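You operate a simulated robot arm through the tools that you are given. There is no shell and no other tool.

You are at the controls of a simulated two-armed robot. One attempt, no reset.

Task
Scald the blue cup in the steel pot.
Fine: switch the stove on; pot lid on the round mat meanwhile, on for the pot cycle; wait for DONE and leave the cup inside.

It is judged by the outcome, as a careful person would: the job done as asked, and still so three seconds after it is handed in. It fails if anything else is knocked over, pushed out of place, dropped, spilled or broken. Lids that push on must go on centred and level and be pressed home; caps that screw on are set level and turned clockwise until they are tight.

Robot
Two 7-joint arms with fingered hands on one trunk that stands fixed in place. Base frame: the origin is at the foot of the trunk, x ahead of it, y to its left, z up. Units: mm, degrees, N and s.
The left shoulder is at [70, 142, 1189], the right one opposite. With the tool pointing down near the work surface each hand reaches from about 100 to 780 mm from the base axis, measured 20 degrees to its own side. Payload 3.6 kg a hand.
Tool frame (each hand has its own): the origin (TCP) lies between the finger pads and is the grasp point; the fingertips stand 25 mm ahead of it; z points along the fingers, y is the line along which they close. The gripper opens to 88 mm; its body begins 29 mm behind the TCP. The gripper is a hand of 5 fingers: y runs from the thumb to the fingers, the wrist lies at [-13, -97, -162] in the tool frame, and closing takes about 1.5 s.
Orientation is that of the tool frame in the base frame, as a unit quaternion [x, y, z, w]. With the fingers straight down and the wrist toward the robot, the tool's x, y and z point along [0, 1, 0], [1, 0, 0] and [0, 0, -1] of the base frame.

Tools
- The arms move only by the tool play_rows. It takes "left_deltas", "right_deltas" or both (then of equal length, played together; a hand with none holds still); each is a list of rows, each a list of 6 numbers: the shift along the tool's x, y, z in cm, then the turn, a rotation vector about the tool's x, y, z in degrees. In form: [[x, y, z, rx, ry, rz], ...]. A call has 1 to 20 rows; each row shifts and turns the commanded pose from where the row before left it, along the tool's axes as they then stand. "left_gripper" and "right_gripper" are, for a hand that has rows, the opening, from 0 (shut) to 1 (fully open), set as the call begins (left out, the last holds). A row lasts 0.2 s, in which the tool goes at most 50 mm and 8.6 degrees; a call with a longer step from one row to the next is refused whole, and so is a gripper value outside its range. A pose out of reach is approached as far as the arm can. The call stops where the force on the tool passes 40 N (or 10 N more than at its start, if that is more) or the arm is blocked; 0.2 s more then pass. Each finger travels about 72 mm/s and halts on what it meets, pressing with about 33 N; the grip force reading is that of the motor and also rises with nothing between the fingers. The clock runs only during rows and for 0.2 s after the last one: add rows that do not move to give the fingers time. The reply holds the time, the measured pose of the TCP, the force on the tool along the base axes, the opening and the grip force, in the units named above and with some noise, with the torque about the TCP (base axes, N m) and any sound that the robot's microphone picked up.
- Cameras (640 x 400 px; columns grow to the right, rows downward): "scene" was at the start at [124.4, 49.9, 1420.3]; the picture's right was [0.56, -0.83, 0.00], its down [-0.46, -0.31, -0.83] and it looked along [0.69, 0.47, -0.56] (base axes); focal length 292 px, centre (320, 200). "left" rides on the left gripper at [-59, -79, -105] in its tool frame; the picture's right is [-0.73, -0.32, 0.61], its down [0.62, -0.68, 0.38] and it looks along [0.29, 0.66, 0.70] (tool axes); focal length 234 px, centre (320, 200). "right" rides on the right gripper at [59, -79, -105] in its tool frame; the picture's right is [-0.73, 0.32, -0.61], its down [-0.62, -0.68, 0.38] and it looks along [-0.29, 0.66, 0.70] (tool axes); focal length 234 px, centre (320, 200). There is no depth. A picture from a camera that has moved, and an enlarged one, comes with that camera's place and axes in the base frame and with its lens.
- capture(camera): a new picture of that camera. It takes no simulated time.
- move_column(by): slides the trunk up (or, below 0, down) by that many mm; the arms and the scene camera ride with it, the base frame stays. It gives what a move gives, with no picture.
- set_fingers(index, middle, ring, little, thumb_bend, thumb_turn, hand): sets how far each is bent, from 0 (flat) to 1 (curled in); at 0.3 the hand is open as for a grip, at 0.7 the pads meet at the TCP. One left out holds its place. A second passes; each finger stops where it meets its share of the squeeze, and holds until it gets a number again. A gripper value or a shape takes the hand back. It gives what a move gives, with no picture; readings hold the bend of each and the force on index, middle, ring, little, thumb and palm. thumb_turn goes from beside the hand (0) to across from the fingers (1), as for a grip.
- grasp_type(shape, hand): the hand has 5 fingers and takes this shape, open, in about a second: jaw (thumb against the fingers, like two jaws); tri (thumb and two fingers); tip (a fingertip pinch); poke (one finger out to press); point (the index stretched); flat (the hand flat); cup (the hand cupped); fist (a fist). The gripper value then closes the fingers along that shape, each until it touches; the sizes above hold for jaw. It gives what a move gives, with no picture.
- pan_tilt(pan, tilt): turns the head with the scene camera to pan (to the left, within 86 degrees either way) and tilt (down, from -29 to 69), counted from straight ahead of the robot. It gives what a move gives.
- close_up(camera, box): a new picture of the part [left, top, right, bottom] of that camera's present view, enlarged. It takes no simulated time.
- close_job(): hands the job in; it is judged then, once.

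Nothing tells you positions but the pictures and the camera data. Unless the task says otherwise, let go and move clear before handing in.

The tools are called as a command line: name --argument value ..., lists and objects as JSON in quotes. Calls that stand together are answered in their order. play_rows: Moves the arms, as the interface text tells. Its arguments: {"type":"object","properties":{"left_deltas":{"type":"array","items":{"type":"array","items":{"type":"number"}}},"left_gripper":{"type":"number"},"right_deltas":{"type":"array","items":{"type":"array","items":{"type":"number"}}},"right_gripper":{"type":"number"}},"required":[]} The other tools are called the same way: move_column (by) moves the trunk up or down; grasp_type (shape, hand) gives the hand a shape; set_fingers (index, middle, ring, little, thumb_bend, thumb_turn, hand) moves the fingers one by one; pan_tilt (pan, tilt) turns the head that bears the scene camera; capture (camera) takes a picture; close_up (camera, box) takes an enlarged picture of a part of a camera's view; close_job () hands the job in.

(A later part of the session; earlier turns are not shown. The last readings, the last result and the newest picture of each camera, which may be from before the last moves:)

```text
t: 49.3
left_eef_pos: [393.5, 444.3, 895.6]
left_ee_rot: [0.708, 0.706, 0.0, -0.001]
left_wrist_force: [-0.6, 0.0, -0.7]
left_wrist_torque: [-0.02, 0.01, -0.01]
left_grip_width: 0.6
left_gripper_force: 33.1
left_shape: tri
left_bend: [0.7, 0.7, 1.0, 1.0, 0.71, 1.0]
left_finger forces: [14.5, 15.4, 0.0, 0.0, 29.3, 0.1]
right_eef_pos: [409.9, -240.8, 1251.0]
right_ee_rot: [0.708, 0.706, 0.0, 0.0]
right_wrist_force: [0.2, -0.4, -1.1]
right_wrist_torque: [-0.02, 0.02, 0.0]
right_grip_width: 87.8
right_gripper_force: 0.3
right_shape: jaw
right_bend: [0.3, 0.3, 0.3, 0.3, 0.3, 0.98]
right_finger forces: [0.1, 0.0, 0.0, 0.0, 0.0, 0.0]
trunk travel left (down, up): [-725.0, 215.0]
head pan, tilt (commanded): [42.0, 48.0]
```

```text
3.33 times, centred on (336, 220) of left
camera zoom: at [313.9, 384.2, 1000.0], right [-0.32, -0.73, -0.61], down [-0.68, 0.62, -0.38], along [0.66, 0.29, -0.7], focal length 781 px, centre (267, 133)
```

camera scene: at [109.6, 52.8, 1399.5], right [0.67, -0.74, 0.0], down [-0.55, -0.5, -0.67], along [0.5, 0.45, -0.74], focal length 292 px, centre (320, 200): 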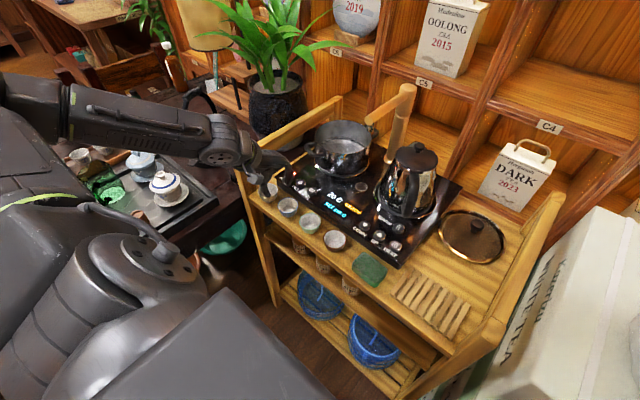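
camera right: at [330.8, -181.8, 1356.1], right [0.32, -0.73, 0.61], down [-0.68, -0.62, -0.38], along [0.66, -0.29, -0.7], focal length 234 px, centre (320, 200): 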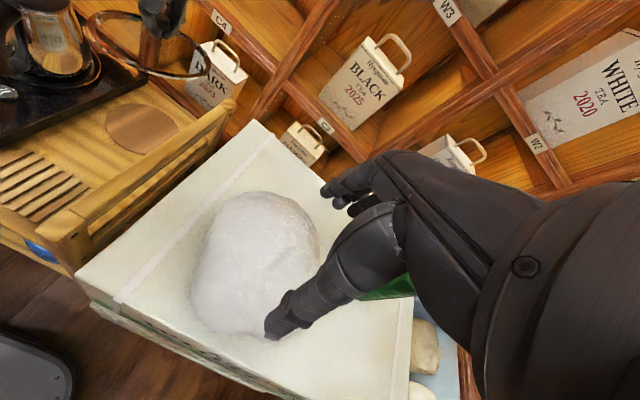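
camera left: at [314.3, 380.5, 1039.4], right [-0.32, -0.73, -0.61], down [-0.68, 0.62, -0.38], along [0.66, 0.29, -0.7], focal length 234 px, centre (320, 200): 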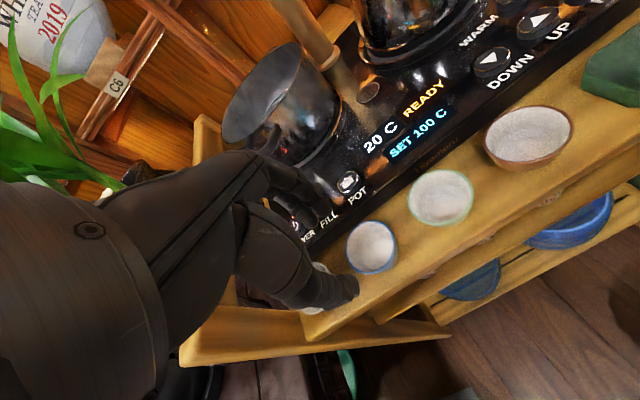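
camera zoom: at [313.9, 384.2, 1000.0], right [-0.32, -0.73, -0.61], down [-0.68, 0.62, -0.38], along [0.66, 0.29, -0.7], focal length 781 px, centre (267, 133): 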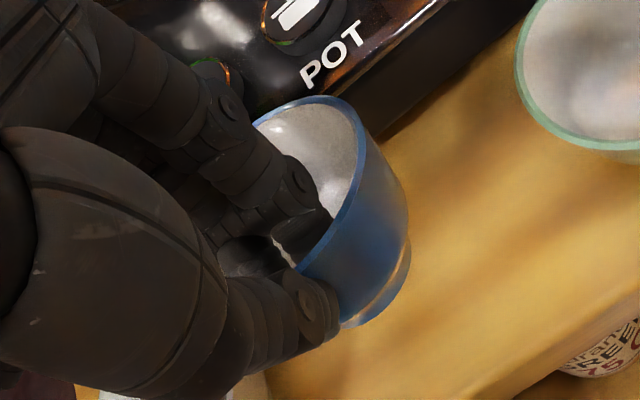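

close_up --camera "scene" --box '[260, 175, 308, 205]'

close_up --camera "left" --box '[290, 170, 386, 230]'

```text
13.33 times, centred on (284, 190) of scene
camera zoom: at [109.7, 53.1, 1399.5], right [0.67, -0.74, 0.0], down [-0.55, -0.5, -0.67], along [0.5, 0.45, -0.74], focal length 3891 px, centre (800, 333)
```

zoom: 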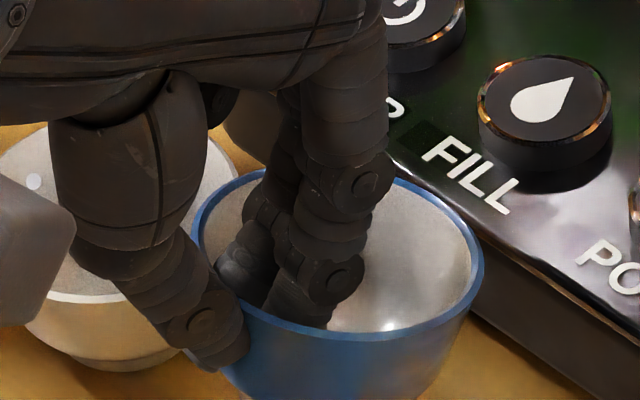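

```text
6.67 times, centred on (338, 200) of left
camera zoom: at [313.9, 384.2, 1000.0], right [-0.32, -0.73, -0.61], down [-0.68, 0.62, -0.38], along [0.66, 0.29, -0.7], focal length 1561 px, centre (200, 200)
```

zoom: 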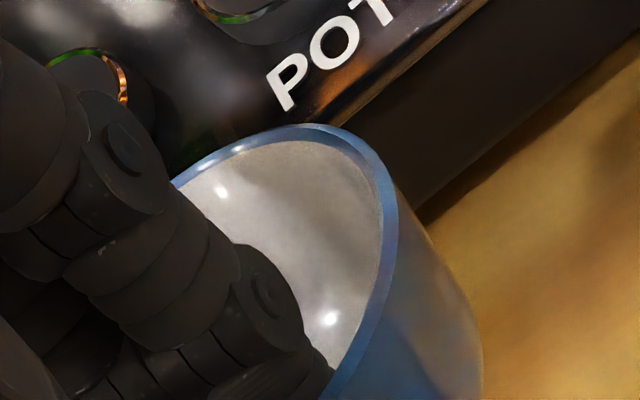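

The cup is held firmly but tipped about 15° (far side low), so I'll pitch the hand to level it. Then I'll carry it up and over the pot, aiming slightly behind centre so the thumb has room.

play_rows --left_deltas '[[0, 0, -2.0, 0, 0, 0], [0, 0, -3.5, 0, 0, 0], [0, 0, -3.5, 0, 0, 0], [0, 0, -2.5, 0, 0, 0], [0, 0, 0, -5, 0, 0], [0, 0, 0, -5, 0, 0], [0, 0, 0, -5, 0, 0], [0, 2.0, 0.54, 0, 0, 0], [0, 0, 0, 0, 0, 0]]'

close_up --camera "scene" --box '[225, 100, 353, 180]'

capture --camera "left"

```text
t: 51.3
left_eef_pos: [414.0, 444.6, 1011.7]
left_ee_rot: [0.701, 0.701, 0.093, 0.092]
left_wrist_force: [-0.1, -0.6, -1.0]
left_wrist_torque: [0.0, 0.01, 0.03]
left_grip_width: 0.7
left_gripper_force: 33.1
left_shape: tri
left_bend: [0.7, 0.7, 1.0, 1.0, 0.71, 1.0]
left_finger forces: [15.0, 15.7, 0.0, 0.0, 29.3, 0.0]
right_eef_pos: [408.5, -240.2, 1251.5]
right_ee_rot: [0.708, 0.707, 0.0, 0.0]
right_wrist_force: [0.0, -0.8, -0.6]
right_wrist_torque: [-0.01, 0.02, 0.02]
right_grip_width: 87.5
right_gripper_force: 0.1
right_shape: jaw
right_bend: [0.3, 0.3, 0.3, 0.3, 0.3, 0.98]
right_finger forces: [0.1, 0.0, 0.0, 0.1, 0.0, 0.0]
trunk travel left (down, up): [-725.0, 215.0]
head pan, tilt (commanded): [42.0, 48.0]
```

```text
5.00 times, centred on (289, 140) of scene
camera zoom: at [109.0, 52.8, 1399.5], right [0.67, -0.74, 0.0], down [-0.55, -0.5, -0.67], along [0.5, 0.45, -0.74], focal length 1459 px, centre (475, 500)
```

zoom: 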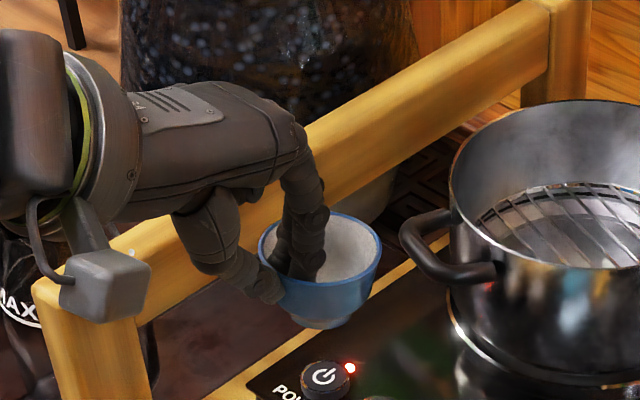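

```text
taken
camera left: at [310.2, 384.2, 1091.7], right [-0.15, -0.73, -0.67], down [-0.56, 0.62, -0.55], along [0.82, 0.29, -0.5], focal length 234 px, centre (320, 200)
```

left: 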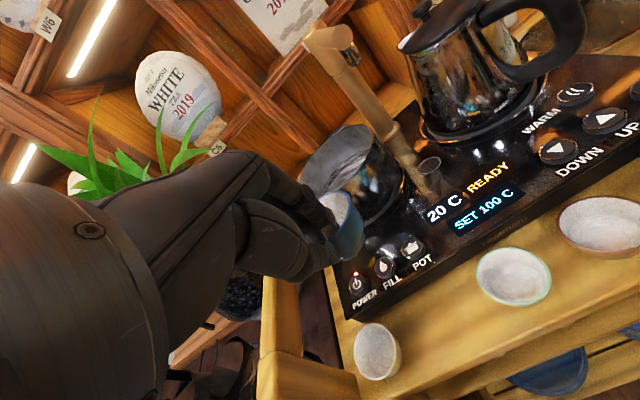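

close_up --camera "scene" --box '[265, 135, 313, 165]'

close_up --camera "left" --box '[300, 170, 380, 220]'

```text
13.33 times, centred on (289, 150) of scene
camera zoom: at [109.0, 52.8, 1399.5], right [0.67, -0.74, 0.0], down [-0.55, -0.5, -0.67], along [0.5, 0.45, -0.74], focal length 3891 px, centre (733, 867)
```

zoom: 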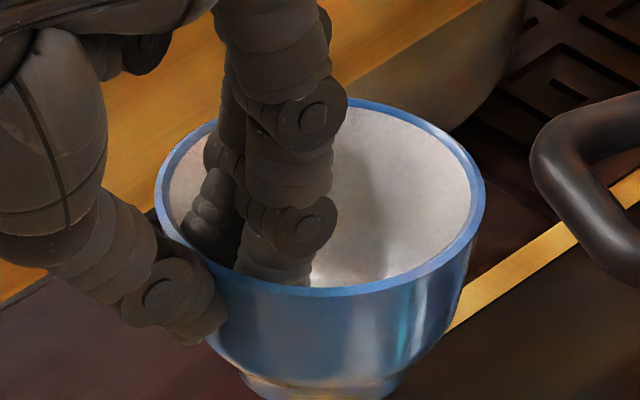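

```text
8.00 times, centred on (340, 195) of left
camera zoom: at [310.2, 384.2, 1091.7], right [-0.15, -0.73, -0.67], down [-0.56, 0.62, -0.55], along [0.82, 0.29, -0.5], focal length 1873 px, centre (160, 240)
```

zoom: 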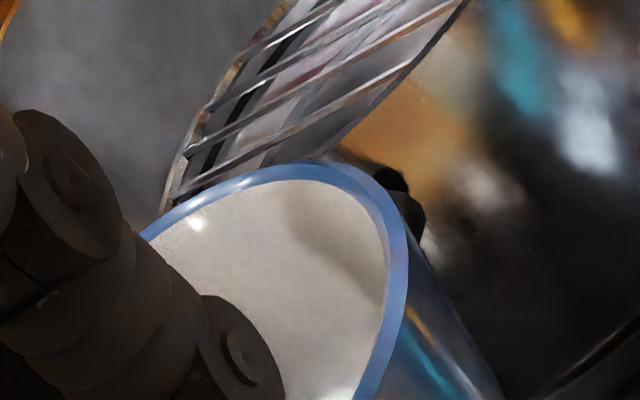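

The cup is nearly level now; a few more degrees of pitch and it's right. I'll carry it over the pot and hover above the rack.

play_rows --left_deltas '[[0, 0, 0, -4, 0, 0], [-0.1, 2.0, 0.69, 0, 0, 0], [-0.2, 4.0, 1.38, 0, 0, 0], [-0.2, 4.0, 1.38, 0, 0, 0], [-0.2, 4.0, 1.38, 0, 0, 0], [-0.16, 3.2, 1.1, 0, 0, 0], [0, 1.5, 0.52, 0, 0, 0], [0, 0, 0, 0, 0, 0]]'

capture --camera "left"

close_up --camera "scene" --box '[270, 80, 398, 160]'

```text
t: 53.1
left_eef_pos: [611.7, 435.7, 1011.7]
left_ee_rot: [0.697, 0.698, 0.117, 0.116]
left_wrist_force: [0.7, -0.6, -1.0]
left_wrist_torque: [-0.01, 0.03, 0.0]
left_grip_width: 0.4
left_gripper_force: 32.8
left_shape: tri
left_bend: [0.71, 0.7, 1.0, 1.0, 0.71, 1.0]
left_finger forces: [14.7, 15.9, 0.0, 0.0, 29.2, 0.0]
right_eef_pos: [409.1, -241.5, 1251.5]
right_ee_rot: [0.708, 0.706, 0.001, 0.0]
right_wrist_force: [0.1, 0.1, 0.0]
right_wrist_torque: [0.01, 0.0, -0.02]
right_grip_width: 87.6
right_gripper_force: 0.0
right_shape: jaw
right_bend: [0.3, 0.3, 0.3, 0.3, 0.3, 0.98]
right_finger forces: [0.0, 0.1, 0.0, 0.1, 0.1, 0.1]
trunk travel left (down, up): [-725.0, 215.0]
head pan, tilt (commanded): [42.0, 48.0]
```

```text
taken
camera left: at [502.8, 376.4, 1084.4], right [-0.11, -0.73, -0.68], down [-0.52, 0.62, -0.58], along [0.85, 0.29, -0.44], focal length 234 px, centre (320, 200)
```

left: 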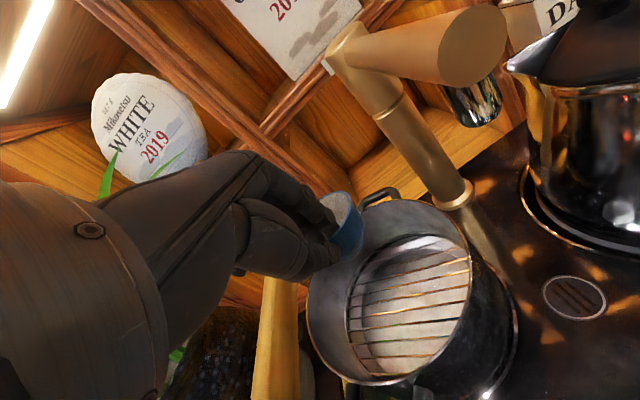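

```text
5.00 times, centred on (334, 120) of scene
camera zoom: at [109.3, 53.0, 1399.5], right [0.67, -0.74, 0.0], down [-0.55, -0.5, -0.67], along [0.5, 0.45, -0.74], focal length 1459 px, centre (250, 600)
```

zoom: 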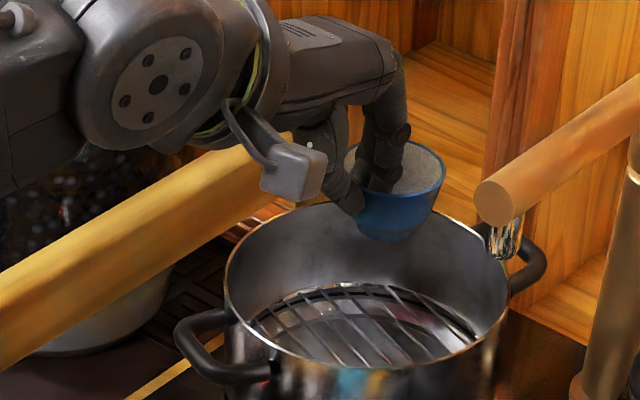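

close_up --camera "left" --box '[300, 180, 540, 390]'

close_up --camera "scene" --box '[310, 120, 390, 170]'

```text
1.90 times, centred on (420, 285) of left
camera zoom: at [502.8, 376.4, 1084.4], right [-0.11, -0.73, -0.68], down [-0.52, 0.62, -0.58], along [0.85, 0.29, -0.44], focal length 446 px, centre (130, 38)
```

zoom: 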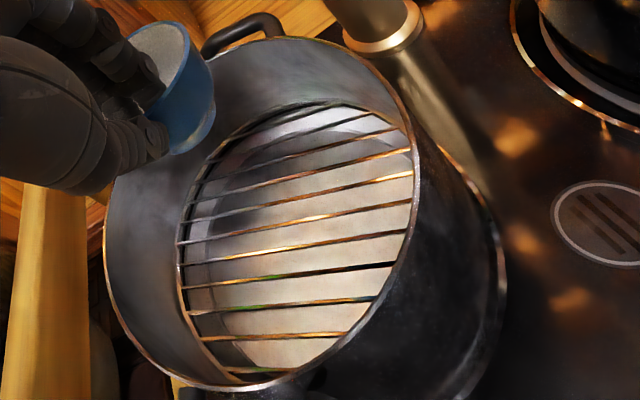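

```text
8.00 times, centred on (350, 145) of scene
camera zoom: at [109.3, 53.0, 1399.5], right [0.67, -0.74, 0.0], down [-0.55, -0.5, -0.67], along [0.5, 0.45, -0.74], focal length 2335 px, centre (80, 640)
```

zoom: 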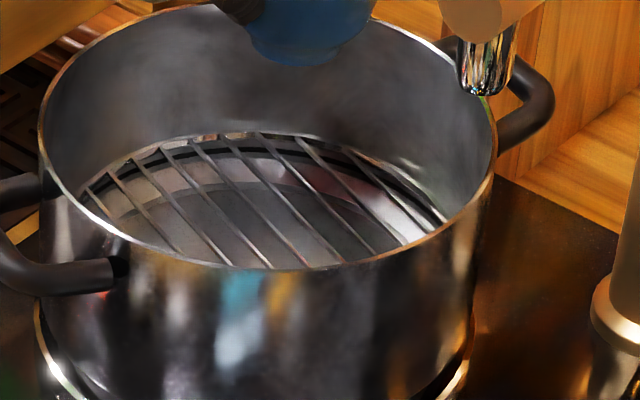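

The cup is over the rack, level, about 10 mm behind the pot's centre. I'll lower it into the pot in stages, checking clearance to the rim.

play_rows --left_deltas '[[0, -0.488, 1.418, 0, 0, 0], [0, -0.488, 1.418, 0, 0, 0], [0, -0.488, 1.418, 0, 0, 0], [0, -0.325, 0.945, 0, 0, 0], [0, 0, 0, 0, 0, 0]]'

capture --camera "left"

close_up --camera "scene" --box '[280, 90, 392, 160]'

```text
t: 54.3
left_eef_pos: [611.7, 436.0, 954.9]
left_ee_rot: [0.697, 0.698, 0.117, 0.117]
left_wrist_force: [-0.7, 1.5, -0.6]
left_wrist_torque: [-0.02, 0.05, -0.02]
left_grip_width: 0.4
left_gripper_force: 33.5
left_shape: tri
left_bend: [0.71, 0.7, 1.0, 1.0, 0.71, 1.0]
left_finger forces: [14.8, 15.9, 0.0, 0.0, 29.1, 0.1]
right_eef_pos: [409.7, -239.9, 1251.0]
right_ee_rot: [0.708, 0.706, 0.001, 0.0]
right_wrist_force: [0.4, 0.5, 0.0]
right_wrist_torque: [0.04, -0.01, 0.01]
right_grip_width: 87.8
right_gripper_force: 0.0
right_shape: jaw
right_bend: [0.3, 0.3, 0.3, 0.3, 0.3, 0.98]
right_finger forces: [0.0, 0.1, 0.0, 0.0, 0.1, 0.0]
trunk travel left (down, up): [-725.0, 215.0]
head pan, tilt (commanded): [42.0, 48.0]
```

```text
taken
camera left: at [502.8, 376.2, 1028.8], right [-0.11, -0.73, -0.68], down [-0.52, 0.62, -0.58], along [0.85, 0.29, -0.44], focal length 234 px, centre (320, 200)
```

left: 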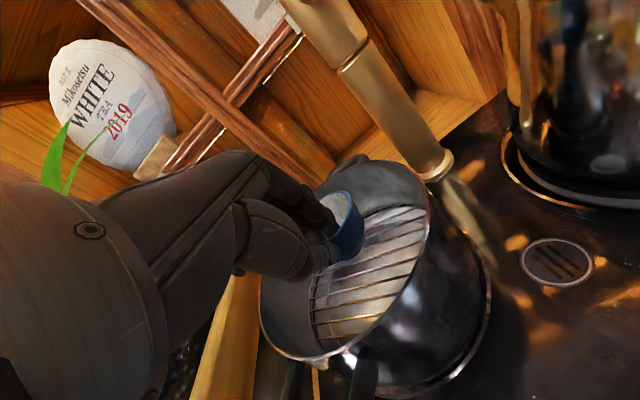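

```text
5.71 times, centred on (336, 125) of scene
camera zoom: at [109.6, 52.9, 1399.5], right [0.67, -0.74, 0.0], down [-0.55, -0.5, -0.67], along [0.5, 0.45, -0.74], focal length 1668 px, centre (229, 629)
```

zoom: 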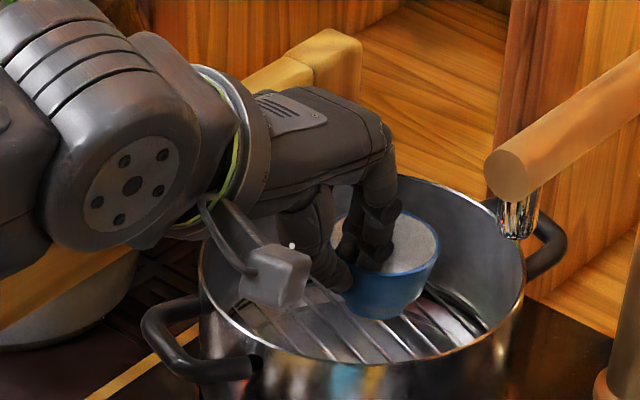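

play_rows --left_deltas '[[0, -0.195, 0.567, 0, 0, 0], [0, -0.195, 0.567, 0, 0, 0], [0, -0.098, 0.284, 0, 0, 0], [0, 0, 0, 0, 0, 0]]'

close_up --camera "left" --box '[230, 150, 486, 310]'

close_up --camera "scene" --box '[300, 100, 396, 160]'

```text
t: 55.3
left_eef_pos: [612.3, 436.2, 940.8]
left_ee_rot: [0.697, 0.698, 0.116, 0.117]
left_wrist_force: [0.8, 0.6, 0.0]
left_wrist_torque: [0.02, 0.01, -0.02]
left_grip_width: 0.9
left_gripper_force: 33.3
left_shape: tri
left_bend: [0.71, 0.7, 1.0, 1.0, 0.71, 1.0]
left_finger forces: [14.8, 16.0, 0.1, 0.0, 29.0, 0.0]
right_eef_pos: [409.6, -241.9, 1251.4]
right_ee_rot: [0.708, 0.706, 0.001, 0.0]
right_wrist_force: [-0.3, -0.4, 0.4]
right_wrist_torque: [-0.01, 0.05, 0.03]
right_grip_width: 87.8
right_gripper_force: 0.0
right_shape: jaw
right_bend: [0.3, 0.3, 0.3, 0.3, 0.3, 0.98]
right_finger forces: [0.1, 0.1, 0.0, 0.0, 0.1, 0.0]
trunk travel left (down, up): [-725.0, 215.0]
head pan, tilt (commanded): [42.0, 48.0]
```

```text
2.50 times, centred on (358, 230) of left
camera zoom: at [502.7, 376.4, 1013.8], right [-0.11, -0.73, -0.68], down [-0.52, 0.62, -0.58], along [0.85, 0.29, -0.44], focal length 585 px, centre (225, 125)
```

zoom: 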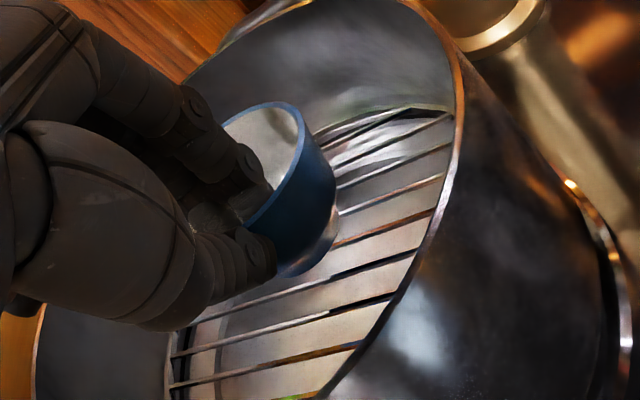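

```text
6.67 times, centred on (348, 130) of scene
camera zoom: at [109.6, 52.9, 1399.5], right [0.67, -0.74, 0.0], down [-0.55, -0.5, -0.67], along [0.5, 0.45, -0.74], focal length 1946 px, centre (133, 667)
```

zoom: 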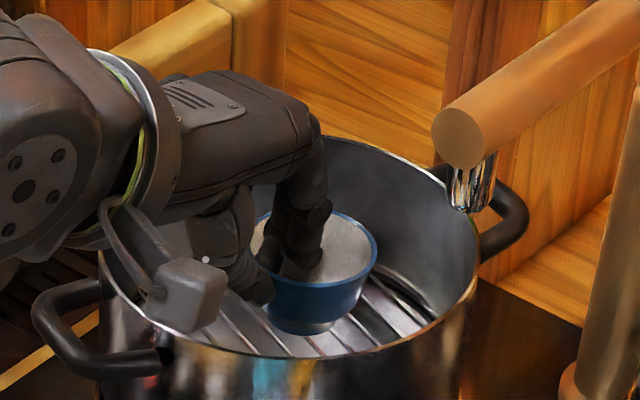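

play_rows --left_deltas '[[0, -0.081, 0.236, 0, 0, 0], [0, -0.081, 0.236, 0, 0, 0], [0, 0, 0, 0, 0, 0]]'

close_up --camera "left" --box '[230, 150, 486, 310]'

```text
t: 56.1
left_eef_pos: [611.7, 436.0, 935.0]
left_ee_rot: [0.697, 0.698, 0.117, 0.117]
left_wrist_force: [0.1, -0.2, -1.2]
left_wrist_torque: [-0.01, 0.02, -0.02]
left_grip_width: 0.3
left_gripper_force: 32.7
left_shape: tri
left_bend: [0.71, 0.7, 1.0, 1.0, 0.71, 1.0]
left_finger forces: [14.6, 16.0, 0.1, 0.1, 29.1, 0.0]
right_eef_pos: [410.5, -241.2, 1251.0]
right_ee_rot: [0.708, 0.707, 0.0, 0.0]
right_wrist_force: [-0.5, 0.2, 0.0]
right_wrist_torque: [-0.01, 0.03, 0.02]
right_grip_width: 87.8
right_gripper_force: 0.1
right_shape: jaw
right_bend: [0.3, 0.3, 0.3, 0.3, 0.3, 0.98]
right_finger forces: [0.0, 0.1, 0.0, 0.0, 0.0, 0.0]
trunk travel left (down, up): [-725.0, 215.0]
head pan, tilt (commanded): [42.0, 48.0]
```

```text
2.50 times, centred on (358, 230) of left
camera zoom: at [502.5, 375.8, 1008.7], right [-0.11, -0.73, -0.68], down [-0.52, 0.62, -0.58], along [0.85, 0.29, -0.44], focal length 585 px, centre (225, 125)
```

zoom: 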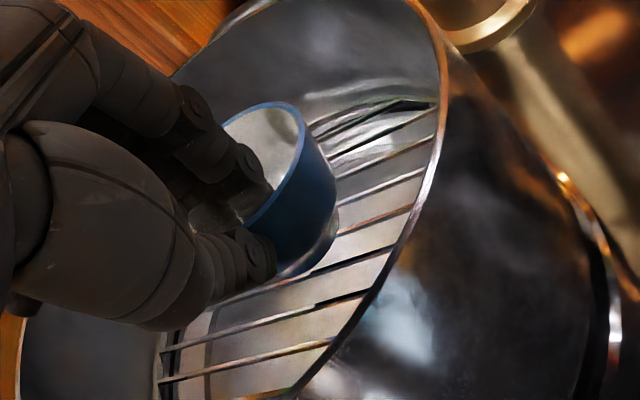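

play_rows --left_deltas '[[0, -0.065, 0.189, 0, 0, 0], [0, -0.065, 0.189, 0, 0, 0], [0, 0, 0, 0, 0, 0]]'

close_up --camera "left" --box '[230, 150, 486, 310]'

```text
t: 56.9
left_eef_pos: [610.5, 434.5, 933.2]
left_ee_rot: [0.698, 0.697, 0.117, 0.116]
left_wrist_force: [0.2, -0.5, 0.3]
left_wrist_torque: [0.0, 0.03, 0.01]
left_grip_width: 0.4
left_gripper_force: 33.1
left_shape: tri
left_bend: [0.71, 0.7, 1.0, 1.0, 0.71, 1.0]
left_finger forces: [14.7, 16.0, 0.1, 0.0, 29.0, 0.1]
right_eef_pos: [411.3, -240.9, 1250.5]
right_ee_rot: [0.708, 0.706, 0.0, 0.001]
right_wrist_force: [0.2, 0.7, 0.4]
right_wrist_torque: [0.01, -0.01, 0.02]
right_grip_width: 87.5
right_gripper_force: 0.1
right_shape: jaw
right_bend: [0.3, 0.3, 0.3, 0.3, 0.3, 0.98]
right_finger forces: [0.0, 0.0, 0.1, 0.0, 0.1, 0.0]
trunk travel left (down, up): [-725.0, 215.0]
head pan, tilt (commanded): [42.0, 48.0]
```

```text
2.50 times, centred on (358, 230) of left
camera zoom: at [502.7, 375.9, 1004.9], right [-0.11, -0.73, -0.68], down [-0.52, 0.62, -0.58], along [0.85, 0.29, -0.44], focal length 585 px, centre (225, 125)
```

zoom: 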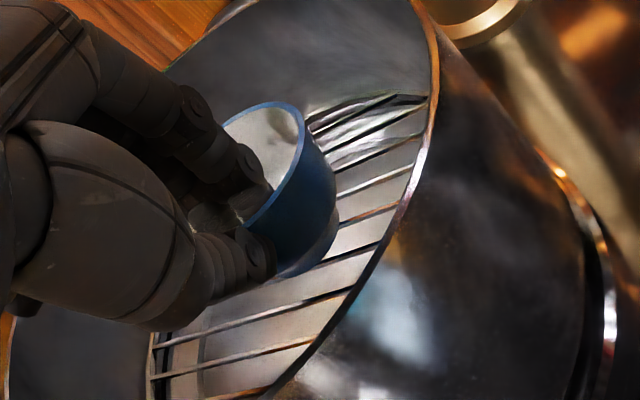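

play_rows --left_deltas '[[0, -0.065, 0.189, 0, 0, 0], [0, -0.065, 0.189, 0, 0, 0], [0, 0, 0, 0, 0, 0]]'

```text
t: 57.7
left_eef_pos: [611.7, 436.4, 928.2]
left_ee_rot: [0.697, 0.698, 0.117, 0.116]
left_wrist_force: [-0.4, -0.4, -1.3]
left_wrist_torque: [-0.03, 0.04, -0.01]
left_grip_width: 0.5
left_gripper_force: 32.6
left_shape: tri
left_bend: [0.71, 0.7, 1.0, 1.0, 0.71, 1.0]
left_finger forces: [14.8, 16.0, 0.0, 0.0, 29.1, 0.0]
right_eef_pos: [410.0, -240.6, 1251.8]
right_ee_rot: [0.707, 0.707, 0.001, 0.0]
right_wrist_force: [0.4, -0.2, -0.1]
right_wrist_torque: [-0.01, 0.01, -0.01]
right_grip_width: 87.4
right_gripper_force: 0.0
right_shape: jaw
right_bend: [0.3, 0.3, 0.3, 0.3, 0.3, 0.98]
right_finger forces: [0.0, 0.1, 0.0, 0.1, 0.0, 0.0]
trunk travel left (down, up): [-725.0, 215.0]
head pan, tilt (commanded): [42.0, 48.0]
```

play_rows --left_deltas '[[0, -0.065, 0.189, 0, 0, 0], [0, -0.065, 0.189, 0, 0, 0], [0, 0, 0, 0, 0, 0]]'

close_up --camera "left" --box '[230, 150, 486, 310]'

close_up --camera "scene" --box '[300, 100, 396, 160]'

```text
t: 58.5
left_eef_pos: [611.1, 435.7, 924.7]
left_ee_rot: [0.697, 0.697, 0.116, 0.117]
left_wrist_force: [-1.1, 0.6, 1.4]
left_wrist_torque: [-0.01, -0.04, 0.04]
left_grip_width: 0.3
left_gripper_force: 33.0
left_shape: tri
left_bend: [0.71, 0.7, 1.0, 1.0, 0.71, 1.0]
left_finger forces: [15.1, 16.0, 0.0, 0.0, 29.5, 0.1]
right_eef_pos: [410.0, -240.9, 1251.2]
right_ee_rot: [0.708, 0.706, 0.0, 0.001]
right_wrist_force: [0.0, -0.9, 0.2]
right_wrist_torque: [0.04, 0.0, 0.0]
right_grip_width: 87.8
right_gripper_force: 0.0
right_shape: jaw
right_bend: [0.3, 0.3, 0.3, 0.3, 0.3, 0.98]
right_finger forces: [0.1, 0.1, 0.0, 0.1, 0.0, 0.0]
trunk travel left (down, up): [-725.0, 215.0]
head pan, tilt (commanded): [42.0, 48.0]
```

```text
2.50 times, centred on (358, 230) of left
camera zoom: at [502.3, 375.6, 996.8], right [-0.11, -0.73, -0.68], down [-0.52, 0.62, -0.58], along [0.85, 0.29, -0.44], focal length 585 px, centre (225, 125)
```

zoom: 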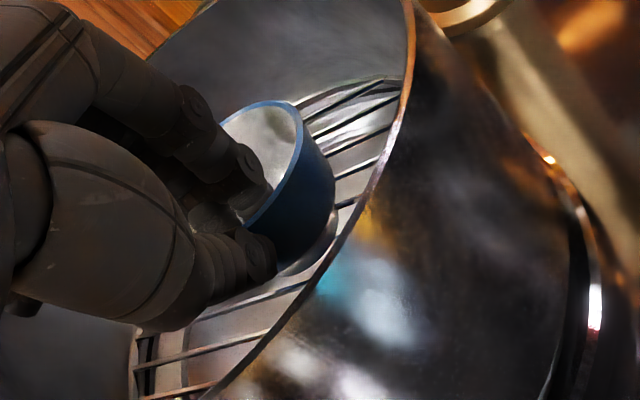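

```text
6.67 times, centred on (348, 130) of scene
camera zoom: at [109.4, 52.8, 1399.5], right [0.67, -0.74, 0.0], down [-0.55, -0.5, -0.67], along [0.5, 0.45, -0.74], focal length 1946 px, centre (133, 667)
```

zoom: 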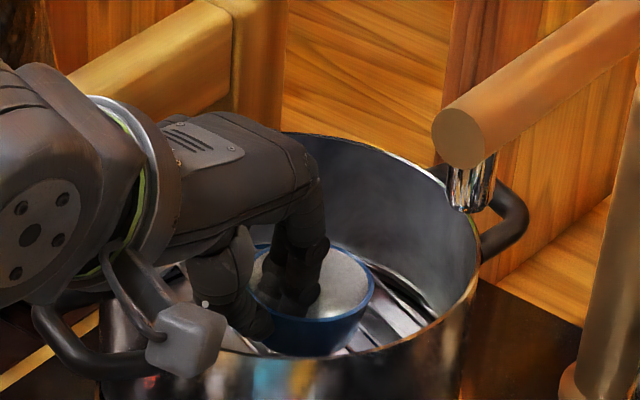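

play_rows --left_deltas '[[0, -0.033, 0.095, 0, 0, 0], [0, -0.033, 0.095, 0, 0, 0], [0, 0, 0, 0, 0, 0]]'

```text
t: 59.3
left_eef_pos: [611.2, 436.7, 923.5]
left_ee_rot: [0.697, 0.697, 0.118, 0.118]
left_wrist_force: [-0.3, 0.9, 4.4]
left_wrist_torque: [0.01, -0.08, 0.01]
left_grip_width: 0.4
left_gripper_force: 32.4
left_shape: tri
left_bend: [0.71, 0.7, 1.0, 1.0, 0.71, 1.0]
left_finger forces: [16.6, 16.8, 0.0, 0.1, 29.8, 0.1]
right_eef_pos: [409.8, -242.6, 1252.0]
right_ee_rot: [0.707, 0.707, 0.001, 0.0]
right_wrist_force: [-0.6, 0.6, -0.2]
right_wrist_torque: [-0.05, 0.0, 0.0]
right_grip_width: 87.8
right_gripper_force: 0.1
right_shape: jaw
right_bend: [0.3, 0.3, 0.3, 0.3, 0.3, 0.98]
right_finger forces: [0.0, 0.0, 0.1, 0.1, 0.0, 0.1]
trunk travel left (down, up): [-725.0, 215.0]
head pan, tilt (commanded): [42.0, 48.0]
```

The cup's foot is on the rack (about 4–5 N). I'll open the hand gently.

play_rows --left_deltas '[[0, 0, 0, 0, 0, 0], [0, 0, 0, 0, 0, 0], [0, 0, 0, 0, 0, 0], [0, 0, 0, 0, 0, 0]]' --left_gripper 0.35

close_up --camera "left" --box '[230, 150, 486, 310]'

close_up --camera "scene" --box '[300, 100, 396, 160]'

```text
t: 60.3
left_eef_pos: [612.6, 436.0, 921.6]
left_ee_rot: [0.698, 0.697, 0.116, 0.117]
left_wrist_force: [-0.8, 0.2, -0.2]
left_wrist_torque: [0.01, 0.01, -0.02]
left_grip_width: 30.6
left_gripper_force: 0.0
left_shape: tri
left_bend: [0.74, 0.51, 0.99, 0.99, 0.73, 1.0]
left_finger forces: [0.0, 0.0, 0.1, 0.0, 0.0, 0.0]
right_eef_pos: [410.4, -241.3, 1251.6]
right_ee_rot: [0.708, 0.707, 0.001, 0.0]
right_wrist_force: [-0.1, -0.5, -0.2]
right_wrist_torque: [-0.01, 0.0, 0.0]
right_grip_width: 87.8
right_gripper_force: 0.1
right_shape: jaw
right_bend: [0.3, 0.3, 0.3, 0.3, 0.3, 0.98]
right_finger forces: [0.0, 0.0, 0.0, 0.0, 0.0, 0.0]
trunk travel left (down, up): [-725.0, 215.0]
head pan, tilt (commanded): [42.0, 48.0]
```

```text
2.50 times, centred on (358, 230) of left
camera zoom: at [502.7, 375.9, 994.6], right [-0.11, -0.73, -0.68], down [-0.52, 0.62, -0.58], along [0.85, 0.29, -0.44], focal length 585 px, centre (225, 125)
```

zoom: 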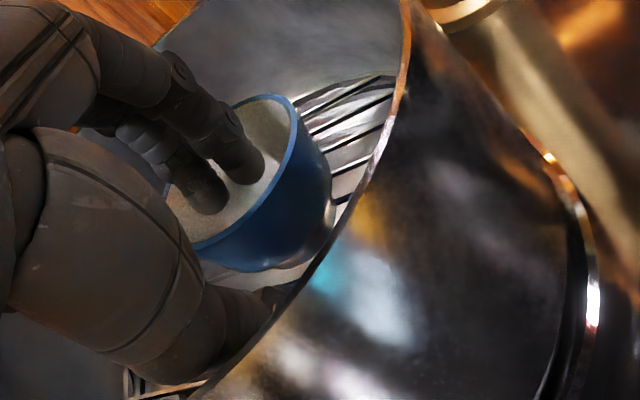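

```text
6.67 times, centred on (348, 130) of scene
camera zoom: at [109.7, 52.9, 1399.5], right [0.67, -0.74, 0.0], down [-0.55, -0.5, -0.67], along [0.5, 0.45, -0.74], focal length 1946 px, centre (133, 667)
```

zoom: 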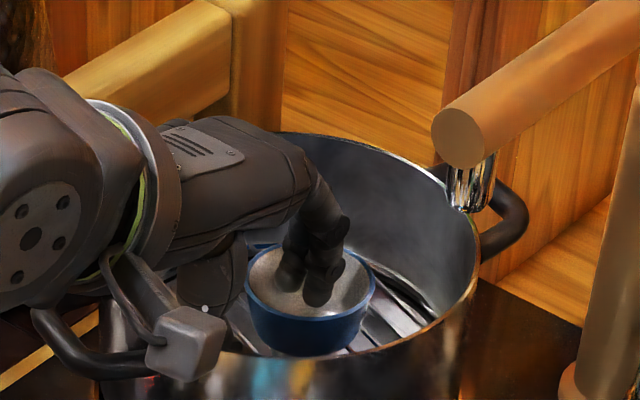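

The cup stands level on the rack. I'll withdraw straight up, then back.

play_rows --left_deltas '[[0, 0.326, -0.945, 0, 0, 0], [0, 0.488, -1.418, 0, 0, 0], [0, 0.651, -1.891, 0, 0, 0], [0, 1.3, -3.78, 0, 0, 0], [0, 1.3, -3.78, 0, 0, 0], [0, 0, 0, 5, 0, 0], [0, 0, 0, 7, 0, 0], [0, 0, 0, 7, 0, 0], [0, -4.5, 0, 0, 0, 0], [0, -4.5, 0, 0, 0, 0], [0, -4.0, 0, 0, 0, 0], [0, 0, 0, 0, 0, 0]]'

close_up --camera "scene" --box '[292, 100, 404, 170]'

capture --camera "left"

capture --camera "scene"

```text
t: 62.9
left_eef_pos: [481.1, 433.9, 1046.3]
left_ee_rot: [0.707, 0.707, 0.001, 0.0]
left_wrist_force: [1.0, -0.1, 0.3]
left_wrist_torque: [0.04, 0.01, 0.0]
left_grip_width: 30.9
left_gripper_force: 0.0
left_shape: tri
left_bend: [0.74, 0.51, 0.99, 0.99, 0.73, 1.0]
left_finger forces: [0.0, 0.0, 0.0, 0.1, 0.0, 0.0]
right_eef_pos: [410.4, -240.6, 1251.0]
right_ee_rot: [0.707, 0.707, 0.0, 0.0]
right_wrist_force: [-0.2, -0.3, -0.3]
right_wrist_torque: [0.01, 0.02, 0.02]
right_grip_width: 87.6
right_gripper_force: 0.0
right_shape: jaw
right_bend: [0.3, 0.3, 0.3, 0.3, 0.3, 0.98]
right_finger forces: [0.0, 0.0, 0.1, 0.0, 0.0, 0.0]
trunk travel left (down, up): [-725.0, 215.0]
head pan, tilt (commanded): [42.0, 48.0]
```

```text
5.71 times, centred on (348, 135) of scene
camera zoom: at [110.5, 52.9, 1399.4], right [0.67, -0.74, 0.0], down [-0.55, -0.5, -0.67], along [0.5, 0.45, -0.74], focal length 1668 px, centre (160, 571)
```

zoom: 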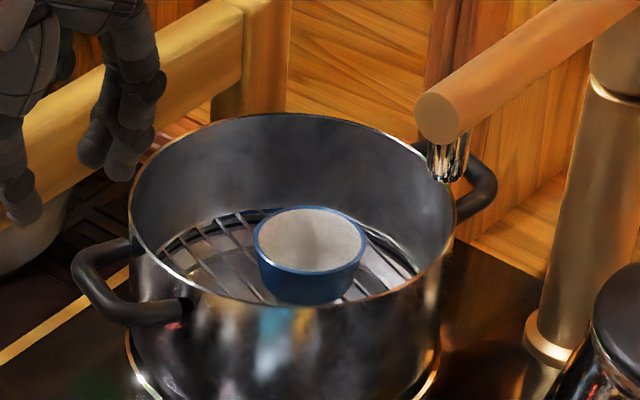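

```text
taken
camera left: at [402.2, 374.9, 1151.0], right [-0.32, -0.73, -0.61], down [-0.68, 0.62, -0.38], along [0.66, 0.29, -0.7], focal length 234 px, centre (320, 200)
```

left: 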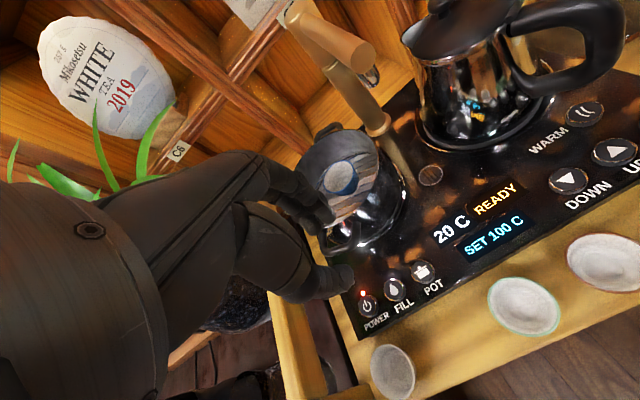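

```text
taken
camera scene: at [110.5, 52.9, 1399.4], right [0.67, -0.74, 0.0], down [-0.55, -0.5, -0.67], along [0.5, 0.45, -0.74], focal length 292 px, centre (320, 200)
```

scene: 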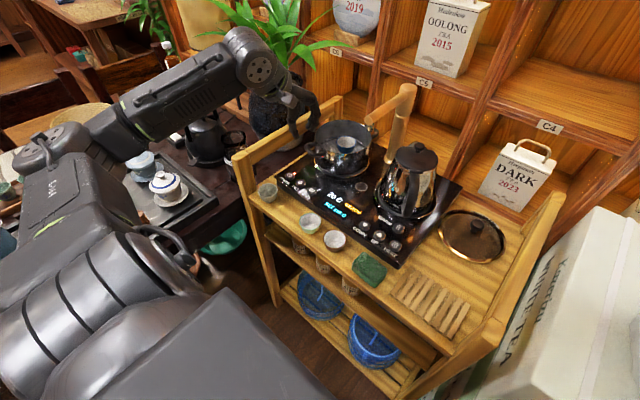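

The cup sits upright in the pot. One more look at the pot floor to judge whether water is present before the lid goes on.

close_up --camera "scene" --box '[312, 118, 376, 158]'

close_up --camera "left" --box '[296, 115, 392, 175]'

```text
10.00 times, centred on (344, 138) of scene
camera zoom: at [110.5, 52.9, 1399.4], right [0.67, -0.74, 0.0], down [-0.55, -0.5, -0.67], along [0.5, 0.45, -0.74], focal length 2918 px, centre (80, 820)
```

zoom: 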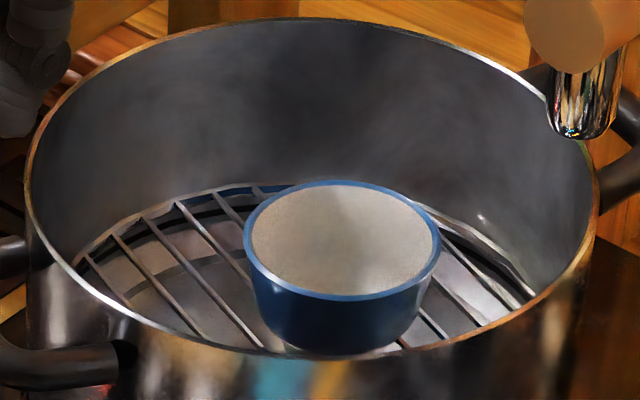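

```text
6.67 times, centred on (344, 145) of left
camera zoom: at [402.2, 374.9, 1151.0], right [-0.32, -0.73, -0.61], down [-0.68, 0.62, -0.38], along [0.66, 0.29, -0.7], focal length 1561 px, centre (160, 567)
```

zoom: 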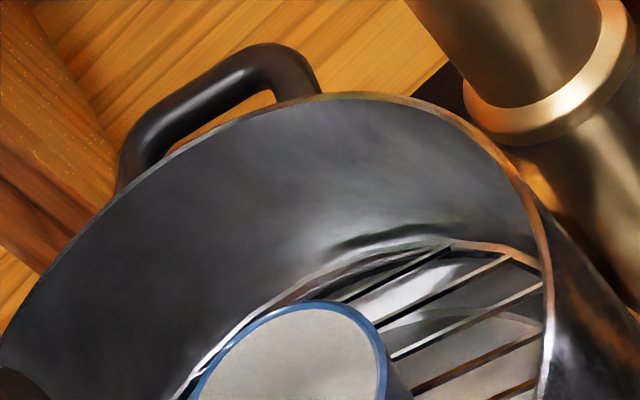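

I can't see any sign that filling is called for, so I'll fetch the lid now: back across in front of the kettle to above the mat.

play_rows --left_deltas '[[0, -0.6, -2.9, 0, 0, 0], [-3.5, -0.5, 0, 0, 0, 0], [-4.5, 0, 0, 0, 0, 0], [-4.5, 0, 0, 0, 0, 0], [-4.5, 0, 0, 0, 0, 0], [-4.5, 0, 0, 0, 0, 0], [-4.5, 0, 0, 0, 0, 0], [-4.5, 0, 0, 0, 0, 0], [-4.5, 0, 0, 0, 0, 0], [-3.16, 0, 0, 0, 0, 0], [0, 4.0, 0, 0, 0, 0], [0, 4.5, 0, 0, 0, 0], [0, 4.5, 0, 0, 0, 0], [0, 4.5, 0, 0, 0, 0], [0, 1.45, 0, 0, 0, 0], [0, 0, 4.0, 0, 0, 0], [0, 0, 4.5, 0, 0, 0], [0, 0, 4.5, 0, 0, 0], [0, 0, 0, 0, 0, 0]]' --left_gripper 1

pan_tilt --pan 10 --tilt 45

capture --camera "left"

capture --camera "scene"

```text
t: 66.9
left_eef_pos: [659.9, 54.8, 945.5]
left_ee_rot: [0.707, 0.707, 0.001, -0.001]
left_wrist_force: [0.6, 0.0, 0.3]
left_wrist_torque: [0.0, 0.0, 0.03]
left_grip_width: 87.9
left_gripper_force: 0.0
left_shape: tri
left_bend: [0.3, 0.3, 0.99, 0.99, 0.3, 0.98]
left_finger forces: [0.0, 0.1, 0.1, 0.0, 0.0, 0.1]
right_eef_pos: [409.9, -242.0, 1251.3]
right_ee_rot: [0.708, 0.706, 0.001, 0.0]
right_wrist_force: [-0.2, 0.1, -0.1]
right_wrist_torque: [-0.03, -0.03, -0.02]
right_grip_width: 87.9
right_gripper_force: 0.2
right_shape: jaw
right_bend: [0.3, 0.3, 0.3, 0.3, 0.3, 0.98]
right_finger forces: [0.0, 0.0, 0.0, 0.1, 0.0, 0.0]
trunk travel left (down, up): [-725.0, 215.0]
head pan, tilt (commanded): [42.0, 48.0]
```

```text
t: 67.9
left_eef_pos: [659.7, 54.8, 946.7]
left_ee_rot: [0.707, 0.707, -0.001, 0.0]
left_wrist_force: [0.5, 0.7, 0.1]
left_wrist_torque: [0.0, -0.01, 0.01]
left_grip_width: 87.7
left_gripper_force: 0.0
left_shape: tri
left_bend: [0.3, 0.3, 0.99, 0.99, 0.3, 0.98]
left_finger forces: [0.0, 0.1, 0.1, 0.0, 0.0, 0.0]
right_eef_pos: [409.8, -240.9, 1250.3]
right_ee_rot: [0.707, 0.707, 0.0, 0.001]
right_wrist_force: [0.0, 0.1, -0.9]
right_wrist_torque: [-0.01, -0.01, -0.04]
right_grip_width: 87.6
right_gripper_force: 0.1
right_shape: jaw
right_bend: [0.3, 0.3, 0.3, 0.3, 0.3, 0.98]
right_finger forces: [0.0, 0.1, 0.1, 0.1, 0.0, 0.0]
trunk travel left (down, up): [-725.0, 215.0]
head pan, tilt (commanded): [10.0, 45.0]
```

```text
taken
camera left: at [581.6, -5.1, 1050.6], right [-0.32, -0.73, -0.61], down [-0.68, 0.62, -0.38], along [0.66, 0.29, -0.7], focal length 234 px, centre (320, 200)
```

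left: 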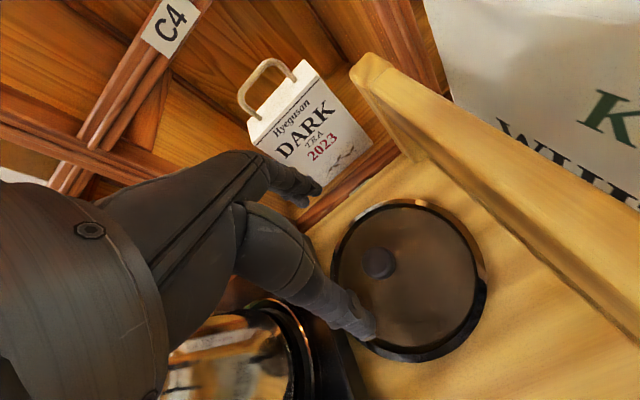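

```text
taken
camera scene: at [131.1, 14.2, 1403.7], right [0.17, -0.98, 0.0], down [-0.7, -0.12, -0.71], along [0.7, 0.12, -0.71], focal length 292 px, centre (320, 200)
```

scene: 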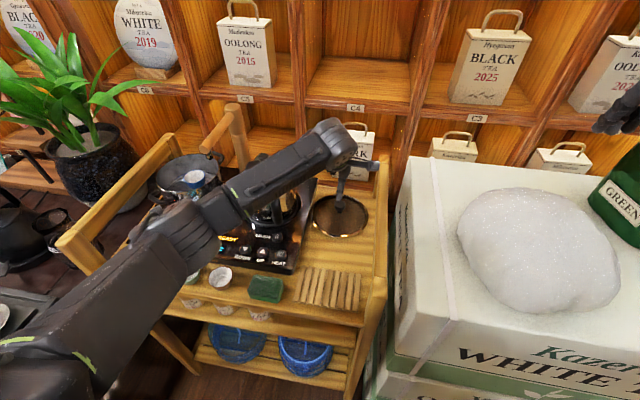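

close_up --camera "left" --box '[320, 190, 500, 370]'

close_up --camera "scene" --box '[296, 170, 392, 230]'

```text
2.22 times, centred on (410, 280) of left
camera zoom: at [581.6, -5.1, 1050.6], right [-0.32, -0.73, -0.61], down [-0.68, 0.62, -0.38], along [0.66, 0.29, -0.7], focal length 520 px, centre (120, 22)
```

zoom: 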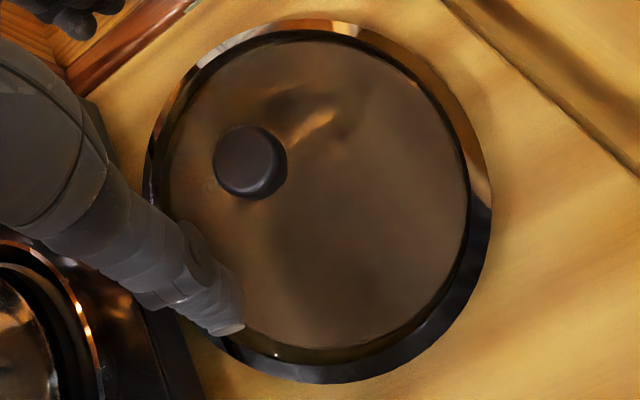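

```text
6.67 times, centred on (344, 200) of scene
camera zoom: at [131.1, 14.2, 1403.7], right [0.17, -0.98, 0.0], down [-0.7, -0.12, -0.71], along [0.7, 0.12, -0.71], focal length 1946 px, centre (160, 200)
```

zoom: 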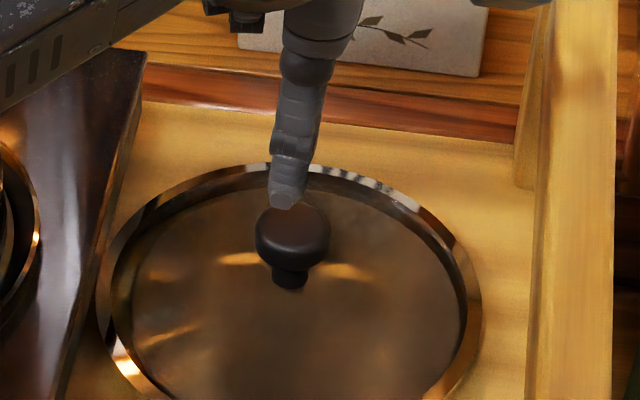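

The knob is at about (661, 53), matching where I released it. I'll descend to the same grasp height and close.

play_rows --left_deltas '[[-0.23, 0.05, 2.5, 0, 0, 0], [0, 0, 3.0, 0, 0, 0], [0, 0, 2.0, 0, 0, 0], [0, 0, 0.9, 0, 0, 0], [0, 0, 0.4, 0, 0, 0], [0, 0, 0, 0, 0, 0]]'

close_up --camera "left" --box '[240, 160, 432, 280]'

```text
t: 69.3
left_eef_pos: [659.9, 52.1, 858.1]
left_ee_rot: [0.707, 0.707, 0.0, 0.0]
left_wrist_force: [0.6, 0.3, 0.6]
left_wrist_torque: [0.02, -0.01, -0.02]
left_grip_width: 87.7
left_gripper_force: 0.1
left_shape: tri
left_bend: [0.3, 0.3, 0.99, 0.99, 0.3, 0.98]
left_finger forces: [0.1, 0.0, 0.0, 0.0, 0.1, 0.1]
right_eef_pos: [410.3, -241.4, 1251.9]
right_ee_rot: [0.708, 0.706, 0.001, 0.001]
right_wrist_force: [0.2, -0.3, -0.3]
right_wrist_torque: [0.02, 0.0, 0.03]
right_grip_width: 87.6
right_gripper_force: 0.1
right_shape: jaw
right_bend: [0.3, 0.3, 0.3, 0.3, 0.3, 0.98]
right_finger forces: [0.1, 0.0, 0.0, 0.0, 0.0, 0.1]
trunk travel left (down, up): [-725.0, 215.0]
head pan, tilt (commanded): [10.0, 45.0]
```

```text
3.33 times, centred on (336, 220) of left
camera zoom: at [582.0, -7.8, 962.4], right [-0.32, -0.73, -0.61], down [-0.68, 0.62, -0.38], along [0.66, 0.29, -0.7], focal length 781 px, centre (267, 133)
```

zoom: 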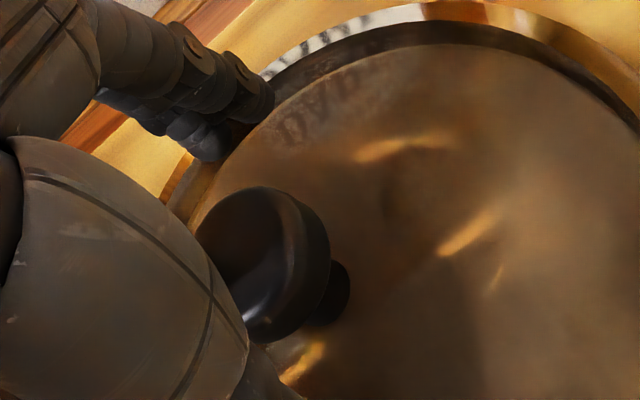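

play_rows --left_deltas '[[0, 0, 0, 0, 0, 0], [0, 0, 0, 0, 0, 0], [0, 0, 0, 0, 0, 0], [0, 0, 0, 0, 0, 0], [0, 0, 0, 0, 0, 0], [0, 0, 0, 0, 0, 0], [0, 0, 0, 0, 0, 0], [0, 0, 0, 0, 0, 0]]' --left_gripper 0

close_up --camera "left" --box '[240, 160, 432, 280]'

```text
t: 71.1
left_eef_pos: [661.4, 51.9, 858.2]
left_ee_rot: [0.707, 0.707, 0.0, 0.0]
left_wrist_force: [0.4, -0.9, 1.7]
left_wrist_torque: [0.11, -0.14, 0.0]
left_grip_width: 20.4
left_gripper_force: 33.2
left_shape: tri
left_bend: [0.75, 0.6, 1.0, 1.0, 0.81, 1.0]
left_finger forces: [12.0, 14.2, 0.0, 0.0, 20.2, 0.0]
right_eef_pos: [409.5, -242.7, 1250.6]
right_ee_rot: [0.708, 0.706, 0.001, -0.001]
right_wrist_force: [0.2, -0.4, -0.8]
right_wrist_torque: [-0.02, -0.01, 0.01]
right_grip_width: 87.8
right_gripper_force: 0.1
right_shape: jaw
right_bend: [0.3, 0.3, 0.3, 0.3, 0.3, 0.98]
right_finger forces: [0.0, 0.0, 0.1, 0.0, 0.0, 0.1]
trunk travel left (down, up): [-725.0, 215.0]
head pan, tilt (commanded): [10.0, 45.0]
```

```text
3.33 times, centred on (336, 220) of left
camera zoom: at [581.7, -8.1, 962.7], right [-0.32, -0.73, -0.61], down [-0.68, 0.62, -0.38], along [0.66, 0.29, -0.7], focal length 781 px, centre (267, 133)
```

zoom: 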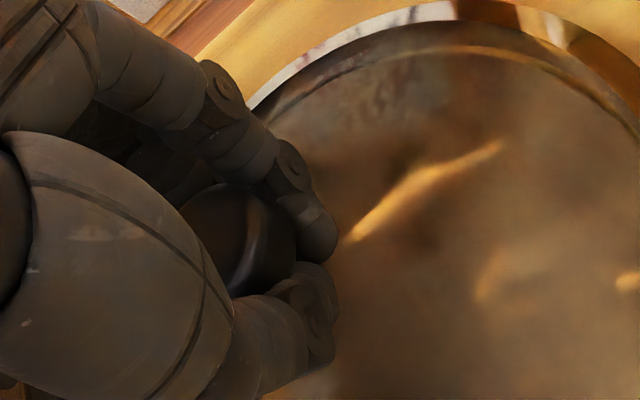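

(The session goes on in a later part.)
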